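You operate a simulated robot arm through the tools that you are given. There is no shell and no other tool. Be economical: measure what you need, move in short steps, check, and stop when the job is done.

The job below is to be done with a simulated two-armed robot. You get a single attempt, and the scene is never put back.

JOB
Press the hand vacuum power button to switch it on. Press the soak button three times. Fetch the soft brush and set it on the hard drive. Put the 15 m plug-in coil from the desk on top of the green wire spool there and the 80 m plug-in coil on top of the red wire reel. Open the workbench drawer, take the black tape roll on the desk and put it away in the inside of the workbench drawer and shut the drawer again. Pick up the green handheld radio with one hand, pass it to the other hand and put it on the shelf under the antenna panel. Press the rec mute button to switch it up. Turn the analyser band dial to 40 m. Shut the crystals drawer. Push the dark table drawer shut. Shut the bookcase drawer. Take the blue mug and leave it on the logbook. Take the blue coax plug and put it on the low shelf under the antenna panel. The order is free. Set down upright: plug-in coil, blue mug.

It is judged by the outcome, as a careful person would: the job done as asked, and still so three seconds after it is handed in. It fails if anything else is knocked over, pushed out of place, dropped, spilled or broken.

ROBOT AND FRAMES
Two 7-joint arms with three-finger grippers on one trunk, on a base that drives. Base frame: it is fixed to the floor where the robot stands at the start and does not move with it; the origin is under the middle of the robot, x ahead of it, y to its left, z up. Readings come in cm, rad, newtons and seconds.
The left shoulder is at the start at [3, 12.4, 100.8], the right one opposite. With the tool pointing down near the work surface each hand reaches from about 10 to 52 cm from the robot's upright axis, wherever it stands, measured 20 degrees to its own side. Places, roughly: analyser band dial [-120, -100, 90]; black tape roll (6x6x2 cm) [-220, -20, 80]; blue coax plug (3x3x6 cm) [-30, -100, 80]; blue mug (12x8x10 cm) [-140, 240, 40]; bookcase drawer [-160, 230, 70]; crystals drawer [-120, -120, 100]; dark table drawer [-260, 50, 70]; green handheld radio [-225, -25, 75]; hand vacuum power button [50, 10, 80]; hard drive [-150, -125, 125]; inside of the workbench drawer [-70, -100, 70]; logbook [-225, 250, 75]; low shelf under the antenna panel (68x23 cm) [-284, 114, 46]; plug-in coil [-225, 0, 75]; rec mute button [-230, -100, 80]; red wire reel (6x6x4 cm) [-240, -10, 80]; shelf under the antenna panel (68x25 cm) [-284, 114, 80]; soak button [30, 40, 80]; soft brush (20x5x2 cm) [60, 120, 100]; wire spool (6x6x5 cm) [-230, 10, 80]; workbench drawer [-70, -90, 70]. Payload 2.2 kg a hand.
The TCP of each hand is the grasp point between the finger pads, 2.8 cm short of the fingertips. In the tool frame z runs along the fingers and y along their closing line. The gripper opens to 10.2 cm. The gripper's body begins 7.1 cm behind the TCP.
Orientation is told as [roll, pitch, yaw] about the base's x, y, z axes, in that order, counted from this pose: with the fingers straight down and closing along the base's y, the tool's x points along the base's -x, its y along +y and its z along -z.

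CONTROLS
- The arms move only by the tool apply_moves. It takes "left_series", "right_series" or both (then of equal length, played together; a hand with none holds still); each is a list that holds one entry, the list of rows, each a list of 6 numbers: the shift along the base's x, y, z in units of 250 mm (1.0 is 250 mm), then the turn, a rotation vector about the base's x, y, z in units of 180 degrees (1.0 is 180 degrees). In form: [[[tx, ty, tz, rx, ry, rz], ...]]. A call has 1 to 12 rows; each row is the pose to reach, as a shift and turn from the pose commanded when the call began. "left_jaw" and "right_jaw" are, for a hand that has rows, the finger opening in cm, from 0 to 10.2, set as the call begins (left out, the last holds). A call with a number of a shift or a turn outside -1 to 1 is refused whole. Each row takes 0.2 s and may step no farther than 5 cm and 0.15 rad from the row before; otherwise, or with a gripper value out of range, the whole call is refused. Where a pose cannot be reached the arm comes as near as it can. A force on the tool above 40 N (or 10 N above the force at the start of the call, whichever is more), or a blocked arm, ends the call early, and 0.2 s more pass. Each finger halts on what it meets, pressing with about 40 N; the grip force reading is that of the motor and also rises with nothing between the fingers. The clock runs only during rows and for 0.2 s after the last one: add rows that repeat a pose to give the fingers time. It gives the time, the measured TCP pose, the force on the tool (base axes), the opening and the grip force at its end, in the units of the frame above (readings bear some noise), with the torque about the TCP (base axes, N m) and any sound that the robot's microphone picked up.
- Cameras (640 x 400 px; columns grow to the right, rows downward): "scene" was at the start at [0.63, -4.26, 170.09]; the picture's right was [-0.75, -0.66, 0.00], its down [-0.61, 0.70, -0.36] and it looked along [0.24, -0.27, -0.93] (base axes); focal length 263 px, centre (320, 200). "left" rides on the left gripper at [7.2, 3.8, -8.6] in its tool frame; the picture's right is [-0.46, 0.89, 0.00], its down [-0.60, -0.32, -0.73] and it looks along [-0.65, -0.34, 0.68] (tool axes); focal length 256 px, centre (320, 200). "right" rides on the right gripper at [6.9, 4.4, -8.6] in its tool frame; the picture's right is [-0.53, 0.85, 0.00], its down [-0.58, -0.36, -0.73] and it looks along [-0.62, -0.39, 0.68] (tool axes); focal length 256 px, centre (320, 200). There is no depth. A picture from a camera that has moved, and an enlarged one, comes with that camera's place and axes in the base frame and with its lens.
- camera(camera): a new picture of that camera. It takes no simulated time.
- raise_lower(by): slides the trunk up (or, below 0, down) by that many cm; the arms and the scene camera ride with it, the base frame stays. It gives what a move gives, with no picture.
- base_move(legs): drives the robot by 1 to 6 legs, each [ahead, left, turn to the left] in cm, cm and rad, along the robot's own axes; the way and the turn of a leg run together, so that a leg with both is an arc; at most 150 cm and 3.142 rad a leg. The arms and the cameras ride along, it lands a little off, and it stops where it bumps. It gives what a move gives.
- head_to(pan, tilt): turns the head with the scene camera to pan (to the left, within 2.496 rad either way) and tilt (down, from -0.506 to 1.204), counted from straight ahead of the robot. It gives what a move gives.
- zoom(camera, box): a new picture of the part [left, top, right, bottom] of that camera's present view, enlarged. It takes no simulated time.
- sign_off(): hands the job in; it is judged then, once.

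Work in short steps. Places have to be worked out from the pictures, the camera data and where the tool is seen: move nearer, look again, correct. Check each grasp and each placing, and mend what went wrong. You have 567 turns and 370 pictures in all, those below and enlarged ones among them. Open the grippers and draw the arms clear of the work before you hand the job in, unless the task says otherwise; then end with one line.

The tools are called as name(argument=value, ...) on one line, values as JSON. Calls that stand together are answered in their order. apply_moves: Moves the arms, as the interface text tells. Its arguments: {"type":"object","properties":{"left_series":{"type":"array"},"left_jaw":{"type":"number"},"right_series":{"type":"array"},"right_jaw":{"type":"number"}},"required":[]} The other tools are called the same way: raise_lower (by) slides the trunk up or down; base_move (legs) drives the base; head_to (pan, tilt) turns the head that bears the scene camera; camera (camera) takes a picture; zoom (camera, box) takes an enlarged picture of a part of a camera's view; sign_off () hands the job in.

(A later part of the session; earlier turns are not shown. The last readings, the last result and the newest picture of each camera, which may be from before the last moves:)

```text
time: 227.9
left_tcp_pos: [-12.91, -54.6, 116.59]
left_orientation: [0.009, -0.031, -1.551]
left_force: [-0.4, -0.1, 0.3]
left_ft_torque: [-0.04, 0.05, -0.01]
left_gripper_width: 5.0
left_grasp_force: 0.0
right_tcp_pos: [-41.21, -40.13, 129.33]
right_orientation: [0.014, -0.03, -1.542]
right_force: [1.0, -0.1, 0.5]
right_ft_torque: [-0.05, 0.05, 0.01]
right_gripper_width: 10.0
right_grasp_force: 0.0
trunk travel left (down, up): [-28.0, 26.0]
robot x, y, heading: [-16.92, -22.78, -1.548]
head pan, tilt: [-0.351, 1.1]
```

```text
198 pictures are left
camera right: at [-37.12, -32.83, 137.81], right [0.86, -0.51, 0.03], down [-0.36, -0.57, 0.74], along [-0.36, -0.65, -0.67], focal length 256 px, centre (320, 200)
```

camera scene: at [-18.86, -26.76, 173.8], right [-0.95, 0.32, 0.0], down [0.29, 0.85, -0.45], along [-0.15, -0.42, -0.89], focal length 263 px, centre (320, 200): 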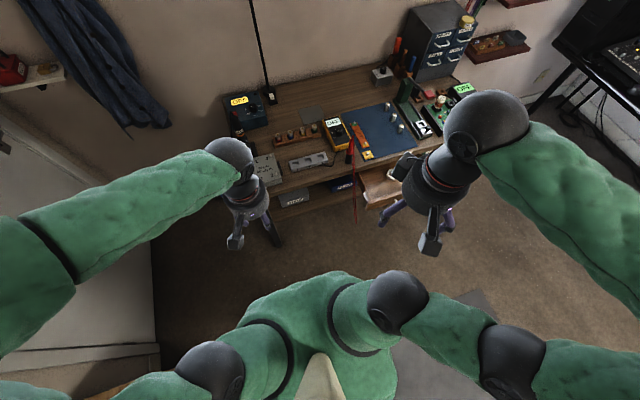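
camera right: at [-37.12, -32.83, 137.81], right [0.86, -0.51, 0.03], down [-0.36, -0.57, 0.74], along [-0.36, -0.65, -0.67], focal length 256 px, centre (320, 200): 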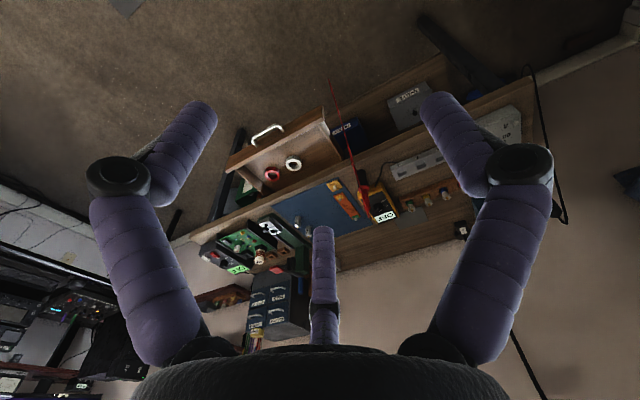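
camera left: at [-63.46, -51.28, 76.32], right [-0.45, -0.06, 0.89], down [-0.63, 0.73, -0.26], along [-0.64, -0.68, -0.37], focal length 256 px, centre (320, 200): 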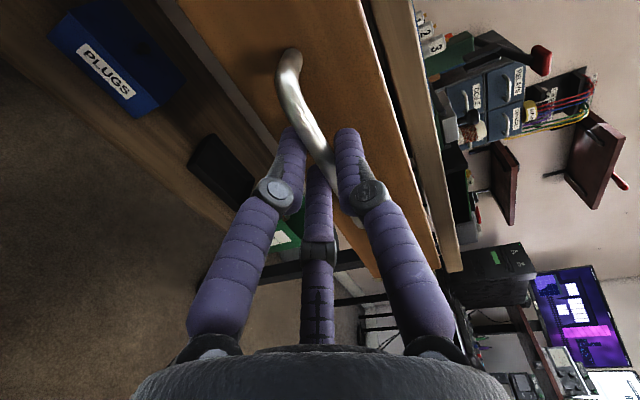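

Each time the mat's corner is under my footprint. Repeat with small steps, as that worked before.

base_move(legs=[[0, 10, 0]])

base_move(legs=[[10, 3, 0]])

base_move(legs=[[10, 3, 0]])

```text
time: 229.1
left_tcp_pos: [-4.09, -54.44, 116.4]
left_orientation: [0.011, -0.027, -1.55]
left_force: [-0.6, -0.5, -0.6]
left_ft_torque: [0.04, 0.0, -0.02]
left_gripper_width: 4.99
left_grasp_force: 0.1
right_tcp_pos: [-32.57, -39.87, 129.19]
right_orientation: [0.016, -0.024, -1.543]
right_force: [0.8, -0.8, -0.5]
right_ft_torque: [0.04, 0.02, -0.05]
right_gripper_width: 9.99
right_grasp_force: 0.1
trunk travel left (down, up): [-28.0, 26.0]
robot x, y, heading: [-7.75, -22.18, -1.549]
head pan, tilt: [-0.351, 1.1]
```

```text
time: 230.2
left_tcp_pos: [0.08, -64.13, 116.69]
left_orientation: [0.013, -0.036, -1.561]
left_force: [-1.7, 0.0, 0.8]
left_ft_torque: [0.02, -0.19, 0.02]
left_gripper_width: 4.99
left_grasp_force: 0.0
right_tcp_pos: [-28.14, -49.23, 129.08]
right_orientation: [0.021, -0.035, -1.554]
right_force: [-1.9, 1.2, -2.5]
right_ft_torque: [-0.11, -0.2, 0.04]
right_gripper_width: 9.99
right_grasp_force: 0.1
trunk travel left (down, up): [-28.0, 26.0]
robot x, y, heading: [-2.92, -32.82, -1.557]
head pan, tilt: [-0.351, 1.1]
```

```text
time: 231.4
left_tcp_pos: [3.59, -74.2, 116.55]
left_orientation: [0.011, -0.038, -1.562]
left_force: [-0.3, -0.4, 0.4]
left_ft_torque: [0.0, 0.03, 0.03]
left_gripper_width: 5.02
left_grasp_force: 0.0
right_tcp_pos: [-24.73, -59.32, 129.19]
right_orientation: [0.017, -0.035, -1.559]
right_force: [-0.2, -0.4, -0.7]
right_ft_torque: [0.03, 0.02, -0.03]
right_gripper_width: 10.0
right_grasp_force: 0.0
trunk travel left (down, up): [-28.0, 26.0]
robot x, y, heading: [-0.01, -43.19, -1.555]
head pan, tilt: [-0.351, 1.1]
```

Through. Now ahead 16 and right 13 to reach the plug, then look.

base_move(legs=[[16, -13, 0]])

camera(camera="scene")

camera(camera="right")

```text
time: 233.0
left_tcp_pos: [-8.63, -88.55, 116.58]
left_orientation: [0.013, -0.036, -1.551]
left_force: [0.7, 0.5, -0.2]
left_ft_torque: [-0.03, 0.03, 0.0]
left_gripper_width: 4.98
left_grasp_force: 0.1
right_tcp_pos: [-36.99, -74.06, 129.25]
right_orientation: [0.017, -0.037, -1.543]
right_force: [-0.3, -0.1, 0.2]
right_ft_torque: [-0.04, 0.02, 0.03]
right_gripper_width: 10.0
right_grasp_force: 0.0
trunk travel left (down, up): [-28.0, 26.0]
robot x, y, heading: [-12.1, -57.29, -1.542]
head pan, tilt: [-0.351, 1.1]
```

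```text
197 pictures are left
camera scene: at [-14.51, -60.26, 173.69], right [-0.95, 0.32, 0.0], down [0.29, 0.84, -0.45], along [-0.15, -0.43, -0.89], focal length 263 px, centre (320, 200)
```

scene: 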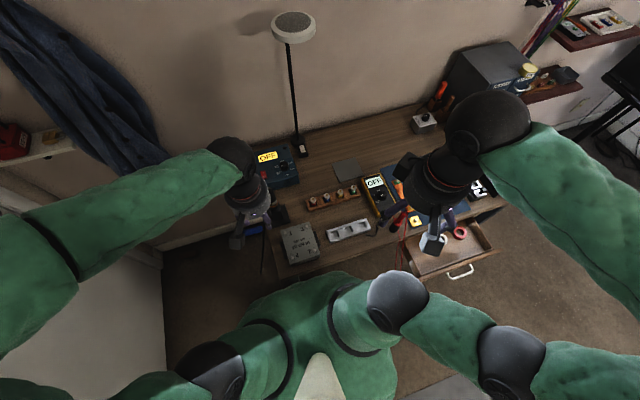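

```text
196 pictures are left
camera right: at [-32.87, -66.66, 137.67], right [0.86, -0.51, 0.03], down [-0.36, -0.56, 0.74], along [-0.36, -0.65, -0.67], focal length 256 px, centre (320, 200)
```

right: 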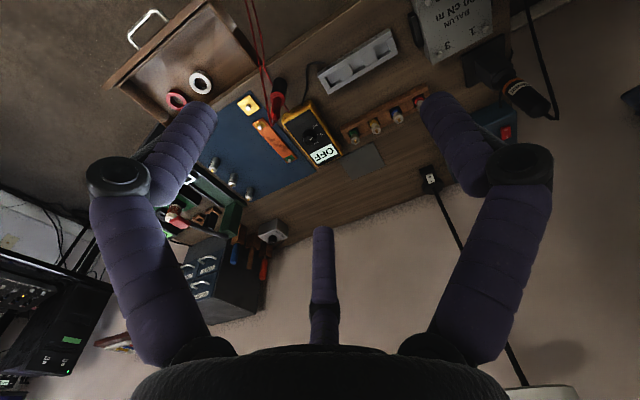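

zoom(camera="scene", box=[290, 160, 386, 220])

zoom(camera="right", box=[330, 80, 442, 150])

```text
6.67 times, centred on (338, 190) of scene
camera zoom: at [-14.51, -60.26, 173.69], right [-0.95, 0.32, 0.0], down [0.29, 0.84, -0.45], along [-0.15, -0.43, -0.89], focal length 1754 px, centre (200, 267)
```

zoom: 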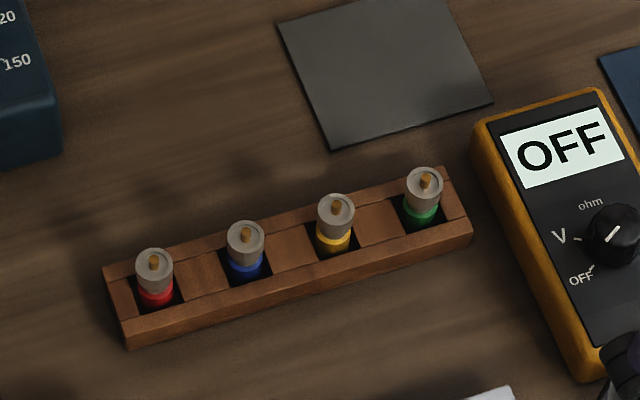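

```text
5.71 times, centred on (386, 115) of right
camera zoom: at [-32.87, -66.66, 137.67], right [0.86, -0.51, 0.03], down [-0.36, -0.56, 0.74], along [-0.36, -0.65, -0.67], focal length 1463 px, centre (-57, 686)
```

zoom: 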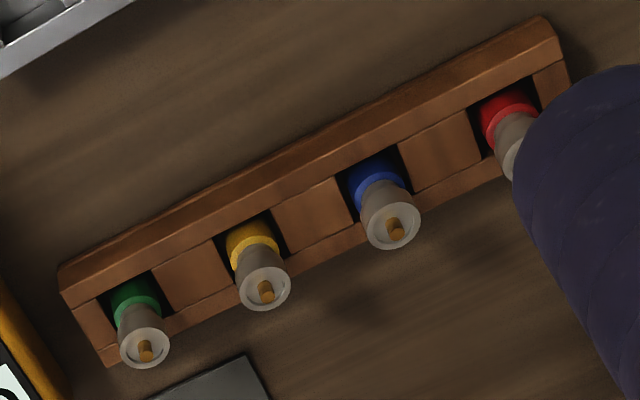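

Blue plug (second from left) top near (-31.8, -102.2, 87). Plugs are ~5 cm apart so I can close along the rack with a 4 cm opening. Bring the right hand above it.

apply_moves(right_series=[[[0.02, -0.12, -0.06, 0.006, 0.003, 0], [0.04, -0.26, -0.14, 0.012, 0.005, 0], [0.08, -0.4, -0.24, 0.012, 0.005, 0], [0.12, -0.54, -0.36, 0.012, 0.005, 0], [0.16, -0.68, -0.48, 0.012, 0.005, 0], [0.2, -0.82, -0.6, 0.012, 0.005, 0], [0.21, -0.96, -0.72, 0.012, 0.005, 0], [0.21, -1.0, -0.88, 0.012, 0.005, 0], [0.21, -1.0, -0.96, 0.012, 0.005, 0]]], right_jaw=4)

camera(camera="right")

```text
time: 235.0
left_tcp_pos: [-8.52, -88.69, 116.61]
left_orientation: [0.012, -0.038, -1.55]
left_force: [-0.6, -0.2, 0.6]
left_ft_torque: [0.0, 0.03, 0.0]
left_gripper_width: 4.99
left_grasp_force: 0.1
right_tcp_pos: [-31.68, -99.11, 105.12]
right_orientation: [0.004, 0.002, -1.541]
right_force: [-0.3, -0.2, -0.8]
right_ft_torque: [0.05, 0.02, 0.02]
right_gripper_width: 3.98
right_grasp_force: 0.1
trunk travel left (down, up): [-28.0, 26.0]
robot x, y, heading: [-12.31, -57.69, -1.553]
head pan, tilt: [-0.351, 1.1]
```

```text
193 pictures are left
camera right: at [-27.4, -92.23, 113.77], right [0.86, -0.51, 0.0], down [-0.35, -0.59, 0.73], along [-0.37, -0.63, -0.69], focal length 256 px, centre (320, 200)
```

right: 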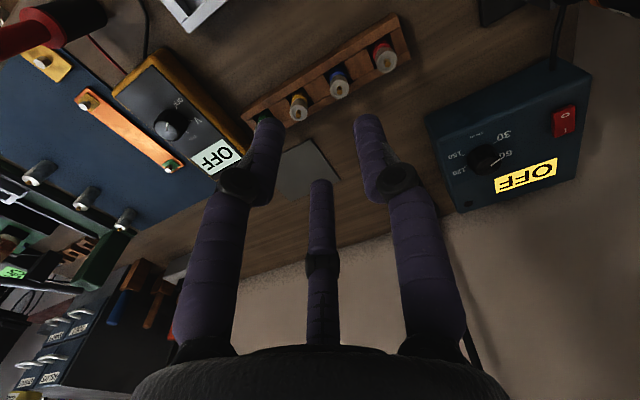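

Refined plug top: (-32, -104.3, 84.6). Move above it.

apply_moves(right_series=[[[-0.014, -0.1, -0.1, 0, 0, 0], [-0.014, -0.208, -0.25, 0, 0, 0], [-0.014, -0.208, -0.42, 0, 0, 0], [-0.014, -0.208, -0.54, 0, 0, 0], [-0.014, -0.208, -0.54, 0, 0, 0]]])

camera(camera="right")

```text
time: 236.2
left_tcp_pos: [-8.6, -88.69, 116.69]
left_orientation: [0.012, -0.035, -1.55]
left_force: [-0.6, 0.6, 0.9]
left_ft_torque: [0.0, 0.03, -0.01]
left_gripper_width: 5.0
left_grasp_force: 0.0
right_tcp_pos: [-31.98, -104.18, 91.71]
right_orientation: [0.004, 0.002, -1.544]
right_force: [0.5, 0.7, -0.6]
right_ft_torque: [-0.03, 0.01, 0.04]
right_gripper_width: 4.01
right_grasp_force: 0.1
trunk travel left (down, up): [-28.0, 26.0]
robot x, y, heading: [-12.67, -57.15, -1.545]
head pan, tilt: [-0.351, 1.1]
```

```text
192 pictures are left
camera right: at [-27.76, -97.22, 100.42], right [0.86, -0.51, 0.0], down [-0.35, -0.59, 0.73], along [-0.37, -0.63, -0.68], focal length 256 px, centre (320, 200)
```

right: 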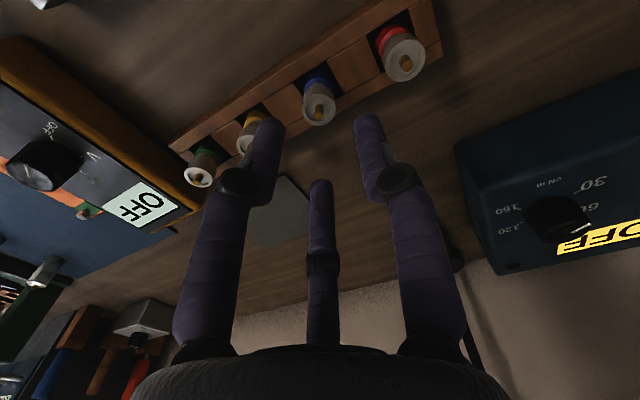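

Centred. Narrow to 3.4 cm, descend straight and grip.

apply_moves(right_series=[[[0, 0, -0.1, 0, 0, 0], [0, 0, -0.2, 0, 0, 0], [0, 0, -0.28, 0, 0, 0], [0, 0, -0.32, 0, 0, 0], [0, 0, -0.32, 0, 0, 0]]], right_jaw=3.4)

camera(camera="right")

apply_moves(right_series=[[[0, 0, 0, 0, 0, 0], [0, 0, 0, 0, 0, 0], [0, 0, 0, 0, 0, 0]]], right_jaw=0)

```text
time: 237.1
left_tcp_pos: [-8.58, -88.62, 116.69]
left_orientation: [0.011, -0.039, -1.549]
left_force: [0.0, 0.1, 0.8]
left_ft_torque: [0.04, -0.03, -0.02]
left_gripper_width: 5.02
left_grasp_force: 0.1
right_tcp_pos: [-31.99, -104.09, 84.89]
right_orientation: [-0.001, 0.005, -1.544]
right_force: [2.8, 9.7, 17.0]
right_ft_torque: [0.14, -0.33, 0.26]
right_gripper_width: 3.39
right_grasp_force: 0.0
trunk travel left (down, up): [-28.0, 26.0]
robot x, y, heading: [-12.07, -57.25, -1.547]
head pan, tilt: [-0.351, 1.1]
stopped in row 4 (right hand): the force on the tool passed its limit at 50 N (the readings are from after the stop); the commanded pose is now the measured one
```

```text
191 pictures are left
camera right: at [-27.61, -97.12, 93.59], right [0.86, -0.51, 0.0], down [-0.35, -0.59, 0.73], along [-0.37, -0.63, -0.69], focal length 256 px, centre (320, 200)
```

right: 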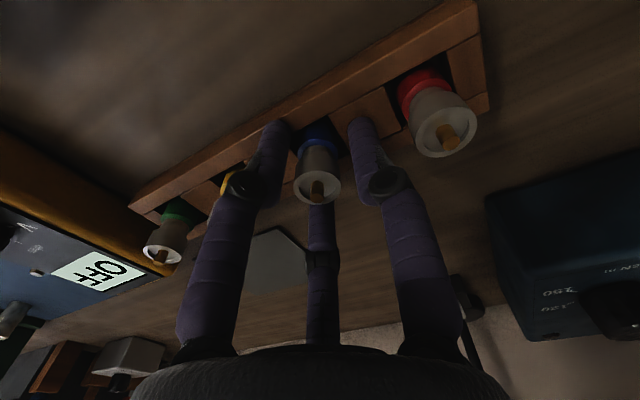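

```text
time: 237.9
left_tcp_pos: [-8.44, -88.55, 116.54]
left_orientation: [0.013, -0.038, -1.551]
left_force: [-0.1, 0.7, 0.7]
left_ft_torque: [-0.02, -0.01, -0.02]
left_gripper_width: 5.0
left_grasp_force: 0.0
right_tcp_pos: [-31.94, -104.24, 84.97]
right_orientation: [0.0, 0.001, -1.543]
right_force: [-0.5, 4.1, 11.9]
right_ft_torque: [-0.09, 0.1, 0.04]
right_gripper_width: 1.92
right_grasp_force: 40.0
trunk travel left (down, up): [-28.0, 26.0]
robot x, y, heading: [-12.2, -57.2, -1.548]
head pan, tilt: [-0.351, 1.1]
```

Plug gripped (1.9 cm; fingertips had touched the rack top). Lift straight up and check.

apply_moves(right_series=[[[0, 0, 0.06, 0, 0, 0], [0, 0, 0.14, 0, 0, 0], [0, 0, 0.26, 0, 0, 0], [0, 0, 0.44, 0, 0, 0], [0, 0.02, 0.62, 0, 0, 0], [0, 0.1, 0.8, 0, 0, 0]]])

camera(camera="right")

zoom(camera="scene", box=[290, 160, 386, 220])

```text
time: 239.3
left_tcp_pos: [-8.48, -88.65, 116.64]
left_orientation: [0.012, -0.038, -1.55]
left_force: [0.1, 0.7, 0.5]
left_ft_torque: [-0.05, -0.04, -0.04]
left_gripper_width: 5.0
left_grasp_force: 0.0
right_tcp_pos: [-32.01, -101.47, 104.73]
right_orientation: [0.001, 0.002, -1.542]
right_force: [-1.5, 0.3, -0.6]
right_ft_torque: [-0.03, -0.04, 0.01]
right_gripper_width: 1.96
right_grasp_force: 39.7
trunk travel left (down, up): [-28.0, 26.0]
robot x, y, heading: [-12.16, -57.62, -1.547]
head pan, tilt: [-0.351, 1.1]
```

```text
190 pictures are left
camera right: at [-27.79, -94.52, 113.41], right [0.86, -0.51, 0.0], down [-0.35, -0.59, 0.73], along [-0.37, -0.63, -0.69], focal length 256 px, centre (320, 200)
```

right: 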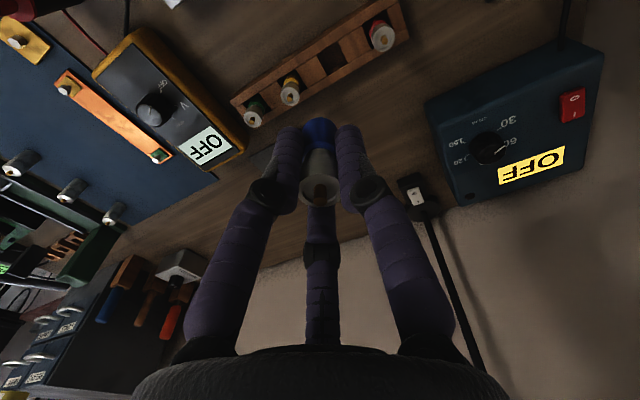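

```text
6.67 times, centred on (338, 190) of scene
camera zoom: at [-14.42, -60.2, 173.69], right [-0.95, 0.32, 0.0], down [0.29, 0.84, -0.46], along [-0.15, -0.43, -0.89], focal length 1754 px, centre (200, 267)
```

zoom: 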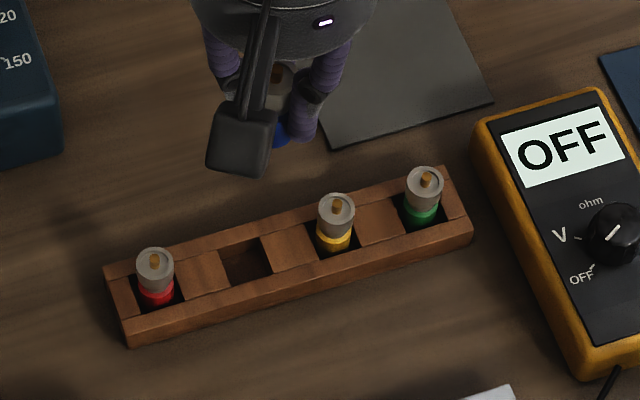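

Blue plug secured. Retract the right hand and back away from the bench.

apply_moves(right_series=[[[0, 0.16, 0.08, 0, 0, 0], [0, 0.34, 0.16, 0, 0, 0], [0, 0.52, 0.24, 0, 0, 0], [0, 0.7, 0.3, 0, 0, 0]]], left_series=[[[0, 0.1, 0, 0.006, 0.002, 0], [0, 0.2, 0, 0.012, 0.004, 0], [0, 0.3, 0, 0.012, 0.004, 0], [0, 0.3, 0, 0.012, 0.004, 0]]])

base_move(legs=[[-12, 8, 0], [-14, 2, 0]])

base_move(legs=[[-10, 0, 0]])

```text
time: 240.3
left_tcp_pos: [-8.48, -81.13, 116.71]
left_orientation: [0.0, 0.0, -1.55]
left_force: [0.4, 0.0, 0.6]
left_ft_torque: [0.0, 0.0, -0.04]
left_gripper_width: 5.01
left_grasp_force: 0.1
right_tcp_pos: [-32.0, -84.09, 112.53]
right_orientation: [0.003, 0.005, -1.543]
right_force: [-0.2, 0.3, -0.7]
right_ft_torque: [0.0, 0.01, 0.0]
right_gripper_width: 1.94
right_grasp_force: 40.3
trunk travel left (down, up): [-28.0, 26.0]
robot x, y, heading: [-11.98, -57.02, -1.548]
head pan, tilt: [-0.351, 1.1]
```

```text
time: 242.6
left_tcp_pos: [0.75, -54.83, 116.85]
left_orientation: [0.0, -0.001, -1.553]
left_force: [-0.1, 0.3, -0.3]
left_ft_torque: [-0.03, -0.02, 0.0]
left_gripper_width: 5.03
left_grasp_force: 0.1
right_tcp_pos: [-22.74, -57.82, 112.55]
right_orientation: [0.002, 0.0, -1.548]
right_force: [-0.7, 0.2, 0.6]
right_ft_torque: [-0.02, -0.04, 0.02]
right_gripper_width: 1.93
right_grasp_force: 40.1
trunk travel left (down, up): [-28.0, 26.0]
robot x, y, heading: [-2.73, -31.36, -1.549]
head pan, tilt: [-0.351, 1.1]
```

```text
time: 243.8
left_tcp_pos: [0.89, -45.16, 116.73]
left_orientation: [-0.001, 0.001, -1.559]
left_force: [-0.4, 0.0, 0.2]
left_ft_torque: [-0.05, 0.02, 0.01]
left_gripper_width: 5.02
left_grasp_force: 0.0
right_tcp_pos: [-22.84, -47.96, 112.67]
right_orientation: [-0.001, 0.003, -1.55]
right_force: [-0.1, -0.2, -0.6]
right_ft_torque: [-0.05, -0.04, -0.01]
right_gripper_width: 1.99
right_grasp_force: 39.7
trunk travel left (down, up): [-28.0, 26.0]
robot x, y, heading: [-2.39, -21.33, -1.56]
head pan, tilt: [-0.351, 1.1]
```

Go west along y≈-20 and then turn to face the antenna-panel shelf (-x).

base_move(legs=[[-4, -75, 0], [0, -75, 0]])

```text
time: 245.1
left_tcp_pos: [0.75, -50.97, 116.5]
left_orientation: [0.0, 0.003, -1.562]
left_force: [0.5, -0.6, -0.3]
left_ft_torque: [0.12, 0.04, 0.01]
left_gripper_width: 5.03
left_grasp_force: 0.0
right_tcp_pos: [-22.88, -53.81, 112.51]
right_orientation: [0.001, 0.007, -1.554]
right_force: [-0.8, -1.4, -0.9]
right_ft_torque: [0.09, 0.04, -0.02]
right_gripper_width: 1.94
right_grasp_force: 40.8
trunk travel left (down, up): [-28.0, 26.0]
robot x, y, heading: [-2.82, -26.77, -1.559]
head pan, tilt: [-0.351, 1.1]
stopped in leg 1: the robot was blocked; the commanded pose is now the measured one
```

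Sideways entry onto the mat is what blocks. Turn to face -x and drive onto it frontally.

base_move(legs=[[0, 0, -1.57]])

base_move(legs=[[40, 0, 0]])

```text
time: 249.4
left_tcp_pos: [-26.19, -29.69, 116.81]
left_orientation: [0.0, -0.002, 3.12]
left_force: [-0.2, -0.3, 0.1]
left_ft_torque: [-0.05, 0.02, 0.01]
left_gripper_width: 4.98
left_grasp_force: 0.0
right_tcp_pos: [-28.23, -6.11, 112.64]
right_orientation: [0.002, 0.002, 3.126]
right_force: [0.5, 0.7, -0.6]
right_ft_torque: [-0.02, 0.0, 0.01]
right_gripper_width: 1.95
right_grasp_force: 40.6
trunk travel left (down, up): [-28.0, 26.0]
robot x, y, heading: [-2.44, -27.22, 3.118]
head pan, tilt: [-0.351, 1.1]
```

```text
time: 250.9
left_tcp_pos: [-38.81, -34.17, 116.57]
left_orientation: [0.006, 0.004, 3.115]
left_force: [-0.2, -0.3, -0.5]
left_ft_torque: [0.0, -0.03, 0.02]
left_gripper_width: 4.99
left_grasp_force: 0.1
right_tcp_pos: [-40.77, -10.48, 112.41]
right_orientation: [0.007, 0.008, 3.12]
right_force: [-0.1, -0.2, 0.2]
right_ft_torque: [0.01, 0.0, 0.0]
right_gripper_width: 1.93
right_grasp_force: 39.8
trunk travel left (down, up): [-28.0, 26.0]
robot x, y, heading: [-14.35, -32.09, 3.118]
head pan, tilt: [-0.351, 1.1]
stopped in leg 1: the robot was blocked; the commanded pose is now the measured one
```

Short legs have always worked; use several 10 cm legs.

base_move(legs=[[10, 0, 0]])

base_move(legs=[[10, 0, 0], [10, 0, 0]])

```text
time: 252.1
left_tcp_pos: [-48.86, -32.51, 116.86]
left_orientation: [0.013, 0.0, 3.105]
left_force: [-0.2, 2.5, -1.0]
left_ft_torque: [-0.09, -0.04, -0.02]
left_gripper_width: 4.99
left_grasp_force: 0.1
right_tcp_pos: [-50.63, -8.98, 112.53]
right_orientation: [0.014, 0.002, 3.113]
right_force: [-1.6, 0.5, -0.4]
right_ft_torque: [-0.06, -0.03, -0.02]
right_gripper_width: 1.93
right_grasp_force: 39.4
trunk travel left (down, up): [-28.0, 26.0]
robot x, y, heading: [-24.88, -31.35, 3.116]
head pan, tilt: [-0.351, 1.1]
```

```text
time: 253.3
left_tcp_pos: [-53.4, -38.12, 116.38]
left_orientation: [0.018, 0.014, 3.111]
left_force: [-0.3, 0.2, -0.1]
left_ft_torque: [0.01, -0.04, 0.01]
left_gripper_width: 5.02
left_grasp_force: 0.1
right_tcp_pos: [-55.48, -14.51, 111.9]
right_orientation: [0.015, 0.018, 3.118]
right_force: [0.2, 0.8, -1.0]
right_ft_torque: [0.0, -0.07, -0.01]
right_gripper_width: 1.92
right_grasp_force: 40.4
trunk travel left (down, up): [-28.0, 26.0]
robot x, y, heading: [-28.12, -37.1, 3.124]
head pan, tilt: [-0.351, 1.1]
stopped in leg 1: the robot was blocked; the commanded pose is now the measured one
```

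The mat corner keeps deflecting me. Take the other way: back out east, then go north along x≈3 (as at the start), then west.

base_move(legs=[[-32, 0, 0]])

base_move(legs=[[0, -40, 0]])

```text
time: 255.4
left_tcp_pos: [-21.26, -38.65, 116.28]
left_orientation: [0.014, 0.013, 3.108]
left_force: [0.3, 0.1, -0.8]
left_ft_torque: [-0.01, 0.0, 0.0]
left_gripper_width: 5.02
left_grasp_force: 0.0
right_tcp_pos: [-23.27, -15.18, 112.0]
right_orientation: [0.014, 0.014, 3.117]
right_force: [0.1, -0.3, -0.7]
right_ft_torque: [0.0, 0.04, 0.01]
right_gripper_width: 1.95
right_grasp_force: 40.0
trunk travel left (down, up): [-28.0, 26.0]
robot x, y, heading: [3.76, -38.13, 3.119]
head pan, tilt: [-0.351, 1.1]
```

```text
time: 257.9
left_tcp_pos: [-20.36, 1.62, 116.24]
left_orientation: [0.016, 0.013, 3.107]
left_force: [0.1, -0.3, 1.2]
left_ft_torque: [-0.04, 0.03, 0.02]
left_gripper_width: 5.0
left_grasp_force: 0.1
right_tcp_pos: [-22.29, 25.35, 111.94]
right_orientation: [0.016, 0.015, 3.115]
right_force: [-0.1, -0.3, -0.9]
right_ft_torque: [-0.05, 0.02, 0.0]
right_gripper_width: 1.95
right_grasp_force: 39.2
trunk travel left (down, up): [-28.0, 26.0]
robot x, y, heading: [5.0, 2.54, 3.116]
head pan, tilt: [-0.351, 1.1]
```

Now move a little further north so the whole width meets the mat edge squarely, then drive ahead.

base_move(legs=[[0, -17, 0]])

base_move(legs=[[60, 0, 0]])

```text
time: 259.2
left_tcp_pos: [-20.82, 13.55, 116.21]
left_orientation: [0.016, 0.016, 3.079]
left_force: [-1.2, -0.6, -1.0]
left_ft_torque: [0.02, -0.04, -0.01]
left_gripper_width: 5.01
left_grasp_force: 0.1
right_tcp_pos: [-21.94, 37.28, 111.94]
right_orientation: [0.014, 0.018, 3.087]
right_force: [0.4, -0.1, -0.7]
right_ft_torque: [0.0, -0.02, 0.01]
right_gripper_width: 1.94
right_grasp_force: 39.6
trunk travel left (down, up): [-28.0, 26.0]
robot x, y, heading: [4.45, 13.6, 3.088]
head pan, tilt: [-0.351, 1.1]
stopped in leg 1: the robot was blocked; the commanded pose is now the measured one
```

```text
time: 262.6
left_tcp_pos: [-80.31, 16.45, 116.43]
left_orientation: [0.013, 0.018, 3.086]
left_force: [0.1, 0.6, 0.5]
left_ft_torque: [-0.01, -0.05, -0.01]
left_gripper_width: 4.99
left_grasp_force: 0.0
right_tcp_pos: [-81.69, 40.09, 112.1]
right_orientation: [0.014, 0.017, 3.093]
right_force: [-0.9, 0.2, -0.3]
right_ft_torque: [-0.03, -0.02, 0.02]
right_gripper_width: 1.95
right_grasp_force: 40.0
trunk travel left (down, up): [-28.0, 26.0]
robot x, y, heading: [-54.89, 16.79, 3.091]
head pan, tilt: [-0.351, 1.1]
```

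On the mat now. That earlier stop may have been a touch against the jar table; look back to verify nothing was displaced.

head_to(pan=-2.45, tilt=0.7)

camera(camera="scene")

head_to(pan=2.45, tilt=0.7)

camera(camera="scene")

```text
time: 264.6
left_tcp_pos: [-80.35, 16.34, 116.29]
left_orientation: [0.015, 0.014, 3.085]
left_force: [-0.3, 0.3, 0.5]
left_ft_torque: [-0.02, 0.03, 0.03]
left_gripper_width: 5.01
left_grasp_force: 0.0
right_tcp_pos: [-81.64, 40.05, 111.84]
right_orientation: [0.015, 0.015, 3.095]
right_force: [0.5, -0.6, -0.7]
right_ft_torque: [0.0, 0.04, -0.01]
right_gripper_width: 1.95
right_grasp_force: 40.0
trunk travel left (down, up): [-28.0, 26.0]
robot x, y, heading: [-55.18, 16.79, 3.095]
head pan, tilt: [-2.45, 0.7]
```

```text
188 pictures are left
camera scene: at [-45.23, 21.57, 176.98], right [0.6, -0.8, 0.0], down [-0.51, -0.39, -0.76], along [0.61, 0.46, -0.64], focal length 263 px, centre (320, 200)
```

scene: 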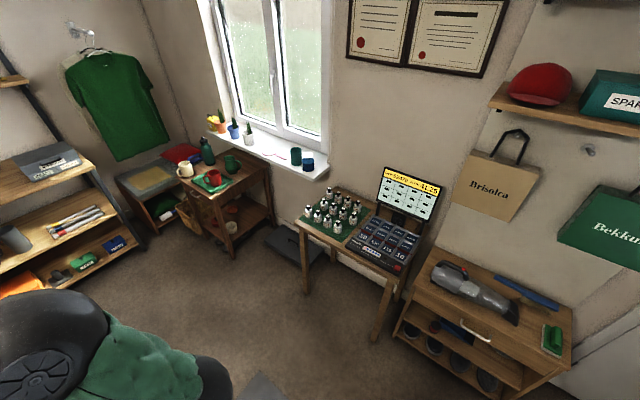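

```text
time: 268.5
left_tcp_pos: [-80.27, 16.24, 116.27]
left_orientation: [0.014, 0.016, 3.084]
left_force: [0.8, -0.2, -1.2]
left_ft_torque: [-0.01, -0.02, -0.03]
left_gripper_width: 5.0
left_grasp_force: 0.1
right_tcp_pos: [-81.62, 40.03, 111.87]
right_orientation: [0.014, 0.016, 3.094]
right_force: [0.2, -0.9, -0.9]
right_ft_torque: [0.0, 0.03, 0.0]
right_gripper_width: 1.93
right_grasp_force: 40.0
trunk travel left (down, up): [-28.0, 26.0]
robot x, y, heading: [-54.73, 16.78, 3.095]
head pan, tilt: [2.45, 0.7]
```

```text
187 pictures are left
camera scene: at [-45.74, 10.75, 176.99], right [-0.67, -0.74, 0.0], down [-0.48, 0.43, -0.77], along [0.57, -0.51, -0.64], focal length 263 px, centre (320, 200)
```

scene: 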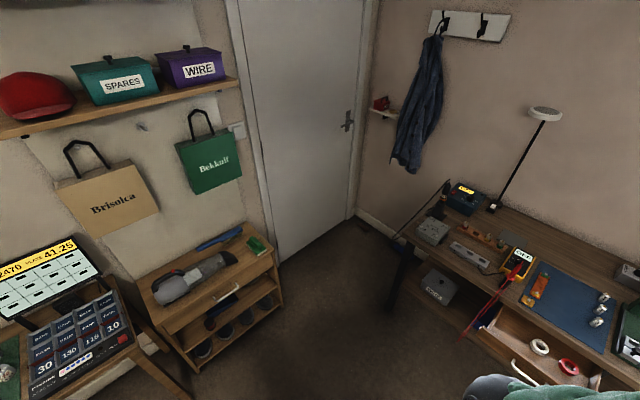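

Everything is intact. Drive toward the antenna-panel shelves.

base_move(legs=[[110, -90, 0]])

head_to(pan=0.0, tilt=0.6)

camera(camera="scene")

head_to(pan=0.9, tilt=0.6)

camera(camera="scene")

```text
time: 275.6
left_tcp_pos: [-185.22, 112.75, 116.13]
left_orientation: [0.014, 0.015, 3.075]
left_force: [0.4, -0.6, 0.1]
left_ft_torque: [0.0, -0.03, 0.01]
left_gripper_width: 4.99
left_grasp_force: 0.0
right_tcp_pos: [-186.43, 136.27, 111.79]
right_orientation: [0.014, 0.016, 3.084]
right_force: [-0.4, 0.3, -1.3]
right_ft_torque: [-0.04, 0.0, 0.02]
right_gripper_width: 1.94
right_grasp_force: 40.1
trunk travel left (down, up): [-28.0, 26.0]
robot x, y, heading: [-159.86, 112.5, 3.077]
head pan, tilt: [2.45, 0.7]
```

```text
time: 277.8
left_tcp_pos: [-185.31, 112.72, 116.15]
left_orientation: [0.013, 0.014, 3.074]
left_force: [-0.7, 0.6, -0.2]
left_ft_torque: [0.0, 0.03, 0.02]
left_gripper_width: 5.0
left_grasp_force: 0.1
right_tcp_pos: [-186.38, 136.15, 111.72]
right_orientation: [0.014, 0.017, 3.085]
right_force: [-1.0, 0.8, -0.5]
right_ft_torque: [0.0, 0.01, -0.02]
right_gripper_width: 1.96
right_grasp_force: 39.7
trunk travel left (down, up): [-28.0, 26.0]
robot x, y, heading: [-160.09, 112.72, 3.081]
head pan, tilt: [0.0, 0.6]
```

```text
186 pictures are left
camera scene: at [-165.85, 112.96, 177.55], right [0.06, 1.0, 0.0], down [0.56, -0.03, -0.82], along [-0.82, 0.05, -0.57], focal length 263 px, centre (320, 200)
```

scene: 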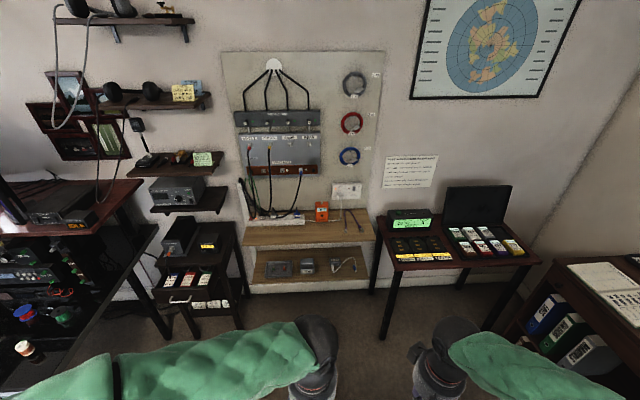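

```text
time: 279.0
left_tcp_pos: [-185.19, 112.53, 116.13]
left_orientation: [0.012, 0.012, 3.074]
left_force: [-0.2, 0.6, 0.8]
left_ft_torque: [0.01, 0.03, 0.0]
left_gripper_width: 5.0
left_grasp_force: 0.1
right_tcp_pos: [-186.28, 136.26, 111.77]
right_orientation: [0.015, 0.016, 3.083]
right_force: [0.3, 0.0, -0.7]
right_ft_torque: [0.0, 0.0, 0.03]
right_gripper_width: 1.97
right_grasp_force: 40.0
trunk travel left (down, up): [-28.0, 26.0]
robot x, y, heading: [-160.22, 112.81, 3.083]
head pan, tilt: [0.901, 0.6]
```

```text
185 pictures are left
camera scene: at [-162.92, 105.86, 177.55], right [-0.75, 0.67, 0.0], down [0.38, 0.42, -0.83], along [-0.55, -0.62, -0.56], focal length 263 px, centre (320, 200)
```

scene: 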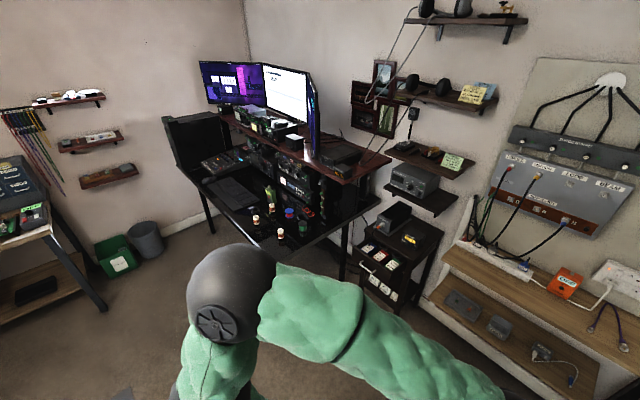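

The low shelf (z≈46) front edge is around x −268. I'll lower the trunk, extend the right hand and pitch it ~65° toward the shelf.

raise_lower(by=-27)

apply_moves(right_series=[[[-0.14, 0, 0, 0, 0, 0], [-0.3, 0, 0, 0, 0, 0], [-0.46, 0, 0, 0, 0.04, 0], [-0.6, 0, 0, 0, 0.085, 0], [-0.7, 0, -0.02, 0, 0.13, 0], [-0.76, 0, -0.06, 0, 0.175, 0], [-0.8, 0, -0.1, 0, 0.22, 0], [-0.8, 0, -0.16, 0, 0.265, 0], [-0.8, 0, -0.22, 0, 0.31, 0], [-0.8, 0, -0.28, 0, 0.355, 0], [-0.8, 0, -0.36, 0, 0.365, 0]]])

head_to(pan=0.0, tilt=0.7)

camera(camera="scene")

```text
time: 281.7
left_tcp_pos: [-185.37, 112.69, 89.17]
left_orientation: [0.013, 0.014, 3.076]
left_force: [0.5, -0.8, -0.2]
left_ft_torque: [-0.01, 0.02, -0.04]
left_gripper_width: 4.98
left_grasp_force: 0.1
right_tcp_pos: [-186.36, 136.26, 84.69]
right_orientation: [0.014, 0.016, 3.082]
right_force: [0.4, -0.1, -1.0]
right_ft_torque: [-0.01, 0.01, -0.01]
right_gripper_width: 1.96
right_grasp_force: 40.0
trunk travel left (down, up): [-1.0, 53.0]
robot x, y, heading: [-159.85, 112.73, 3.082]
head pan, tilt: [0.901, 0.6]
```

```text
time: 284.1
left_tcp_pos: [-185.31, 112.62, 89.06]
left_orientation: [0.014, 0.015, 3.077]
left_force: [0.0, -0.4, -0.2]
left_ft_torque: [-0.02, -0.05, 0.0]
left_gripper_width: 4.98
left_grasp_force: 0.2
right_tcp_pos: [-199.06, 131.19, 81.6]
right_orientation: [0.138, -1.124, 2.999]
right_force: [0.2, 0.0, -1.3]
right_ft_torque: [0.04, -0.02, -0.05]
right_gripper_width: 1.94
right_grasp_force: 40.2
right hand out of reach, approached as far as the arm can: row 9, 10, 11
trunk travel left (down, up): [-1.0, 53.0]
robot x, y, heading: [-159.75, 112.56, 3.085]
head pan, tilt: [0.901, 0.6]
```

```text
time: 285.3
left_tcp_pos: [-185.21, 112.57, 89.04]
left_orientation: [0.015, 0.015, 3.075]
left_force: [0.0, -0.3, 0.2]
left_ft_torque: [0.0, 0.0, 0.02]
left_gripper_width: 4.99
left_grasp_force: 0.1
right_tcp_pos: [-199.12, 131.3, 81.48]
right_orientation: [0.143, -1.12, 2.991]
right_force: [-0.4, -0.2, -0.1]
right_ft_torque: [-0.01, -0.01, 0.0]
right_gripper_width: 1.95
right_grasp_force: 39.9
trunk travel left (down, up): [-1.0, 53.0]
robot x, y, heading: [-160.07, 112.39, 3.082]
head pan, tilt: [0.0, 0.7]
```

```text
184 pictures are left
camera scene: at [-165.5, 112.94, 149.69], right [0.06, 1.0, 0.0], down [0.64, -0.04, -0.76], along [-0.76, 0.04, -0.64], focal length 263 px, centre (320, 200)
```

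scene: 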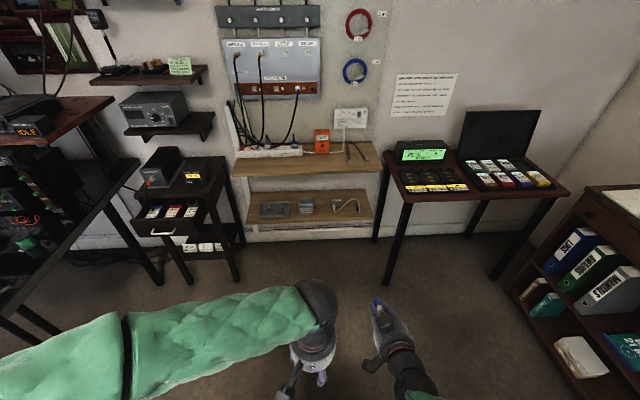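

Extend further and lower toward shelf height.

apply_moves(right_series=[[[-0.1, 0, -0.12, 0, 0, 0], [-0.2, 0, -0.26, 0, 0, 0], [-0.3, 0, -0.4, 0, 0, 0], [-0.38, 0, -0.54, 0, 0, 0], [-0.42, 0, -0.68, 0, 0, 0], [-0.42, 0, -0.8, 0, 0, 0]]])

camera(camera="right")

```text
time: 286.8
left_tcp_pos: [-185.34, 112.61, 89.04]
left_orientation: [0.013, 0.015, 3.075]
left_force: [-1.0, -0.3, 0.4]
left_ft_torque: [0.04, 0.01, 0.0]
left_gripper_width: 4.99
left_grasp_force: 0.0
right_tcp_pos: [-199.7, 131.13, 84.32]
right_orientation: [0.208, -1.263, 2.887]
right_force: [-0.9, 0.1, -1.2]
right_ft_torque: [0.01, -0.02, 0.02]
right_gripper_width: 1.95
right_grasp_force: 40.4
right hand out of reach, approached as far as the arm can: row 1, 2, 3, 4, 5, 6
trunk travel left (down, up): [-1.0, 53.0]
robot x, y, heading: [-159.77, 112.76, 3.083]
head pan, tilt: [0.0, 0.7]
stopped in row 6 (right hand): the arm was blocked; the commanded pose is now the measured one
```

```text
183 pictures are left
camera right: at [-189.58, 125.98, 80.58], right [-0.2, -0.8, 0.56], down [0.55, 0.38, 0.74], along [-0.81, 0.46, 0.36], focal length 256 px, centre (320, 200)
```

right: 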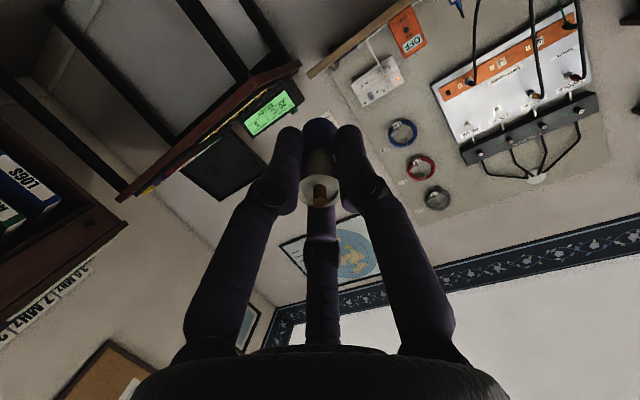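

That pose isn't reachable low down. New plan: set the plug upright on the front of the upper shelf (z 80), regrasp with a ~40° tilted hand, then place it on the low shelf. Raise the trunk and bring the hand back to tool-down.

raise_lower(by=27)

apply_moves(right_series=[[[0, 0, 0, 0, -0.045, 0], [0, 0, 0, 0, -0.09, 0], [0, 0, 0, 0, -0.135, 0], [0, 0, 0, 0, -0.18, 0], [0, 0, 0, 0, -0.225, 0], [0, 0, 0, 0, -0.27, 0], [0, 0, 0, 0, -0.315, 0], [0, 0, 0, 0, -0.36, 0], [0, 0, 0, 0, -0.402, 0]]])

```text
time: 289.5
left_tcp_pos: [-185.37, 112.62, 116.03]
left_orientation: [0.013, 0.014, 3.075]
left_force: [-0.2, 0.4, -1.4]
left_ft_torque: [0.0, 0.01, 0.0]
left_gripper_width: 4.98
left_grasp_force: 0.2
right_tcp_pos: [-199.75, 131.12, 111.35]
right_orientation: [0.209, -1.262, 2.888]
right_force: [-0.5, 0.8, -0.7]
right_ft_torque: [-0.01, -0.01, 0.0]
right_gripper_width: 1.96
right_grasp_force: 39.8
trunk travel left (down, up): [-28.0, 26.0]
robot x, y, heading: [-159.86, 112.6, 3.082]
head pan, tilt: [0.0, 0.7]
```

```text
time: 291.5
left_tcp_pos: [-185.27, 112.58, 116.08]
left_orientation: [0.013, 0.016, 3.075]
left_force: [-0.4, 0.2, 0.4]
left_ft_torque: [-0.01, -0.04, -0.03]
left_gripper_width: 5.0
left_grasp_force: 0.0
right_tcp_pos: [-199.73, 130.98, 111.15]
right_orientation: [-0.031, -0.003, 3.067]
right_force: [0.7, 0.1, 0.9]
right_ft_torque: [-0.02, -0.05, 0.01]
right_gripper_width: 1.98
right_grasp_force: 39.8
trunk travel left (down, up): [-28.0, 26.0]
robot x, y, heading: [-160.06, 112.48, 3.085]
head pan, tilt: [0.0, 0.7]
```

apply_moves(right_series=[[[0, 0, 0, -0.0099, 0, 0.0], [0, 0, 0, -0.0099, 0, 0]]])

base_move(legs=[[62, 0, 0.05]])

head_to(pan=0.0, tilt=0.95)

camera(camera="scene")

camera(camera="right")

```text
time: 292.1
left_tcp_pos: [-185.25, 112.65, 116.05]
left_orientation: [0.013, 0.013, 3.075]
left_force: [0.1, -0.2, 0.4]
left_ft_torque: [0.01, 0.06, 0.0]
left_gripper_width: 5.0
left_grasp_force: 0.0
right_tcp_pos: [-199.68, 131.13, 111.19]
right_orientation: [-0.001, -0.004, 3.066]
right_force: [-1.3, 0.5, 0.3]
right_ft_torque: [0.0, 0.02, 0.03]
right_gripper_width: 1.95
right_grasp_force: 40.4
trunk travel left (down, up): [-28.0, 26.0]
robot x, y, heading: [-159.94, 112.55, 3.085]
head pan, tilt: [0.0, 0.7]
```

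```text
time: 295.6
left_tcp_pos: [-247.77, 113.22, 116.08]
left_orientation: [0.015, 0.017, 3.131]
left_force: [-0.3, 0.3, -0.1]
left_ft_torque: [-0.03, -0.03, 0.03]
left_gripper_width: 4.99
left_grasp_force: 0.1
right_tcp_pos: [-263.26, 130.77, 111.24]
right_orientation: [0.0, -0.004, 3.119]
right_force: [0.5, -0.6, -0.3]
right_ft_torque: [0.0, 0.01, 0.01]
right_gripper_width: 1.96
right_grasp_force: 39.9
trunk travel left (down, up): [-28.0, 26.0]
robot x, y, heading: [-222.75, 114.72, 3.139]
head pan, tilt: [0.0, 0.7]
```

```text
time: 296.4
left_tcp_pos: [-247.7, 113.21, 116.23]
left_orientation: [0.014, 0.014, 3.13]
left_force: [1.1, 0.2, 0.3]
left_ft_torque: [0.0, -0.01, 0.0]
left_gripper_width: 5.0
left_grasp_force: 0.1
right_tcp_pos: [-263.11, 130.83, 111.2]
right_orientation: [-0.001, -0.002, 3.12]
right_force: [0.5, -0.8, 0.1]
right_ft_torque: [-0.02, 0.0, 0.0]
right_gripper_width: 1.95
right_grasp_force: 40.6
trunk travel left (down, up): [-28.0, 26.0]
robot x, y, heading: [-222.52, 114.64, 3.138]
head pan, tilt: [0.0, 0.949]
```

```text
182 pictures are left
camera scene: at [-226.81, 114.58, 174.71], right [0.0, 1.0, 0.0], down [0.81, 0.0, -0.58], along [-0.58, 0.0, -0.81], focal length 263 px, centre (320, 200)
```

scene: 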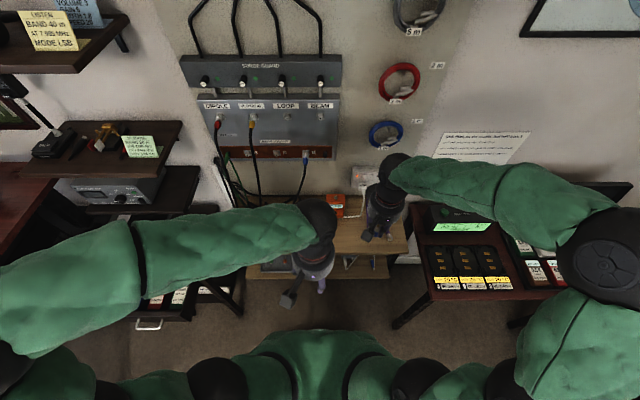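

```text
181 pictures are left
camera right: at [-256.13, 126.31, 119.77], right [-0.55, -0.83, 0.0], down [-0.57, 0.38, 0.73], along [-0.61, 0.4, -0.68], focal length 256 px, centre (320, 200)
```

right: 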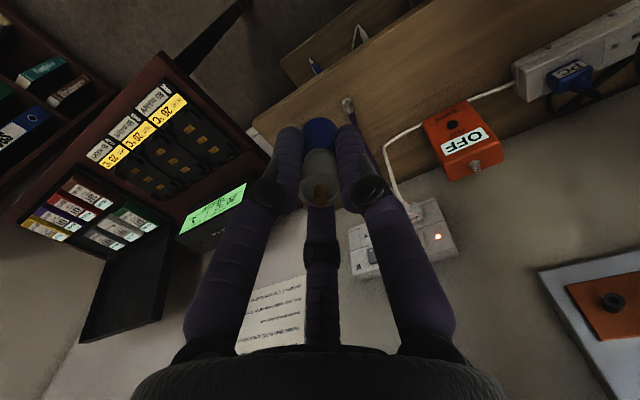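

Upper shelf front edge x≈-268.5, right end y≈147. Set the plug at about (-271.5, 140). Nudge base ahead 4 and move the hand over.

base_move(legs=[[4, 0, 0]])

apply_moves(right_series=[[[-0.06, 0.12, -0.08, 0, 0, 0], [-0.12, 0.25, -0.2, 0, 0, 0], [-0.176, 0.368, -0.34, 0, 0, 0], [-0.176, 0.368, -0.52, 0, 0, 0], [-0.176, 0.368, -0.66, 0, 0, 0], [-0.176, 0.368, -0.76, 0, 0, 0], [-0.176, 0.368, -0.84, 0, 0, 0]]])

camera(camera="right")

camera(camera="scene")

```text
time: 297.3
left_tcp_pos: [-251.85, 113.25, 115.96]
left_orientation: [0.014, 0.016, 3.129]
left_force: [-0.5, -0.2, -0.6]
left_ft_torque: [-0.04, -0.07, 0.0]
left_gripper_width: 5.03
left_grasp_force: 0.1
right_tcp_pos: [-267.17, 130.83, 111.0]
right_orientation: [-0.001, -0.002, 3.12]
right_force: [-0.7, -0.8, -1.7]
right_ft_torque: [0.01, -0.08, 0.01]
right_gripper_width: 1.94
right_grasp_force: 40.0
trunk travel left (down, up): [-28.0, 26.0]
robot x, y, heading: [-226.33, 114.96, 3.137]
head pan, tilt: [0.0, 0.949]
```

```text
time: 298.9
left_tcp_pos: [-251.64, 113.29, 116.06]
left_orientation: [0.014, 0.015, 3.13]
left_force: [-0.2, 0.3, 0.1]
left_ft_torque: [-0.01, 0.01, 0.05]
left_gripper_width: 4.99
left_grasp_force: 0.1
right_tcp_pos: [-271.42, 140.17, 90.14]
right_orientation: [0.0, -0.003, 3.117]
right_force: [0.2, -0.7, -0.6]
right_ft_torque: [-0.03, -0.03, 0.03]
right_gripper_width: 1.95
right_grasp_force: 39.9
trunk travel left (down, up): [-28.0, 26.0]
robot x, y, heading: [-226.54, 114.5, 3.137]
head pan, tilt: [0.0, 0.949]
```

```text
180 pictures are left
camera right: at [-264.53, 135.56, 98.65], right [-0.55, -0.83, 0.0], down [-0.57, 0.38, 0.73], along [-0.61, 0.4, -0.68], focal length 256 px, centre (320, 200)
```

right: 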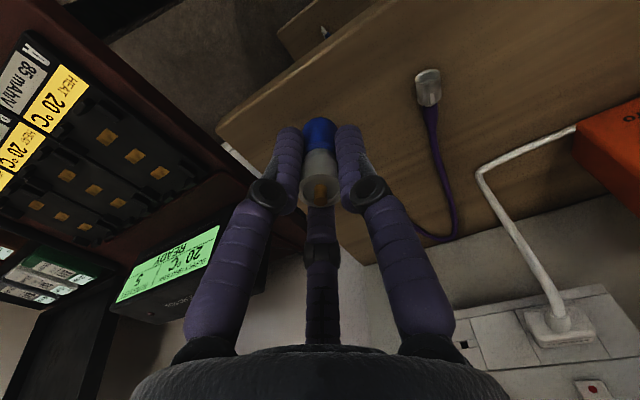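

```text
179 pictures are left
camera scene: at [-230.81, 114.63, 174.71], right [0.0, 1.0, 0.0], down [0.81, 0.0, -0.58], along [-0.58, 0.0, -0.81], focal length 263 px, centre (320, 200)
```

scene: 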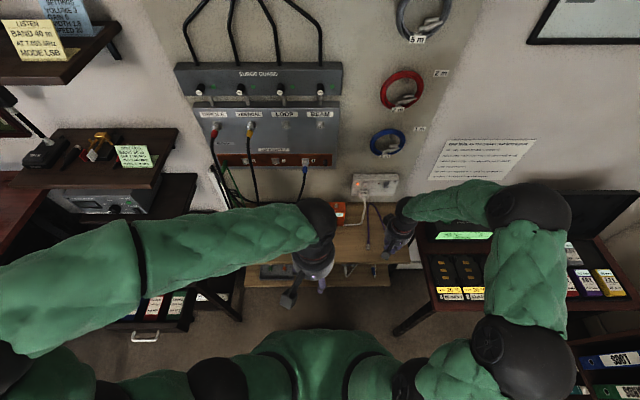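

Lower until the plug touches the shelf.

apply_moves(right_series=[[[0, 0, -0.05, 0, 0, 0], [0, 0, -0.1, 0, 0, 0], [0, 0, -0.125, 0, 0, 0], [0, 0, -0.14, 0, 0, 0], [0, 0, -0.155, 0, 0, 0], [0, 0, -0.17, 0, 0, 0]]])

```text
time: 300.3
left_tcp_pos: [-251.77, 113.31, 116.15]
left_orientation: [0.015, 0.014, 3.13]
left_force: [1.0, -0.1, 0.3]
left_ft_torque: [0.0, -0.02, 0.03]
left_gripper_width: 5.01
left_grasp_force: 0.1
right_tcp_pos: [-271.46, 140.06, 85.93]
right_orientation: [-0.001, -0.003, 3.118]
right_force: [-0.4, 0.1, -0.7]
right_ft_torque: [0.0, 0.0, 0.0]
right_gripper_width: 1.96
right_grasp_force: 40.3
trunk travel left (down, up): [-28.0, 26.0]
robot x, y, heading: [-226.57, 114.25, 3.136]
head pan, tilt: [0.0, 0.949]
```

apply_moves(right_series=[[[0, 0, -0.015, 0, 0, 0], [0, 0, -0.03, 0, 0, 0], [0, 0, -0.045, 0, 0, 0], [0, 0, -0.06, 0, 0, 0]]])

camera(camera="right")

```text
time: 301.3
left_tcp_pos: [-251.75, 113.19, 116.06]
left_orientation: [0.015, 0.014, 3.13]
left_force: [0.8, 0.3, -0.4]
left_ft_torque: [-0.03, -0.01, 0.02]
left_gripper_width: 4.99
left_grasp_force: 0.1
right_tcp_pos: [-271.49, 140.11, 84.39]
right_orientation: [0.001, -0.005, 3.119]
right_force: [0.1, 0.2, -0.5]
right_ft_torque: [-0.03, 0.0, -0.05]
right_gripper_width: 1.95
right_grasp_force: 40.1
trunk travel left (down, up): [-28.0, 26.0]
robot x, y, heading: [-226.38, 114.87, 3.138]
head pan, tilt: [0.0, 0.949]
```

```text
178 pictures are left
camera right: at [-264.48, 135.5, 93.0], right [-0.55, -0.83, 0.0], down [-0.57, 0.38, 0.73], along [-0.61, 0.41, -0.68], focal length 256 px, centre (320, 200)
```

right: 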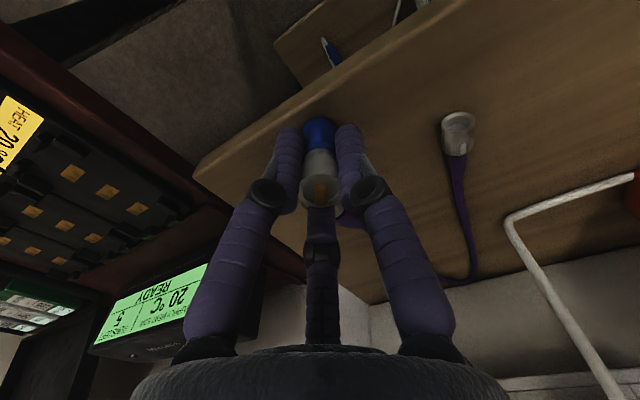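

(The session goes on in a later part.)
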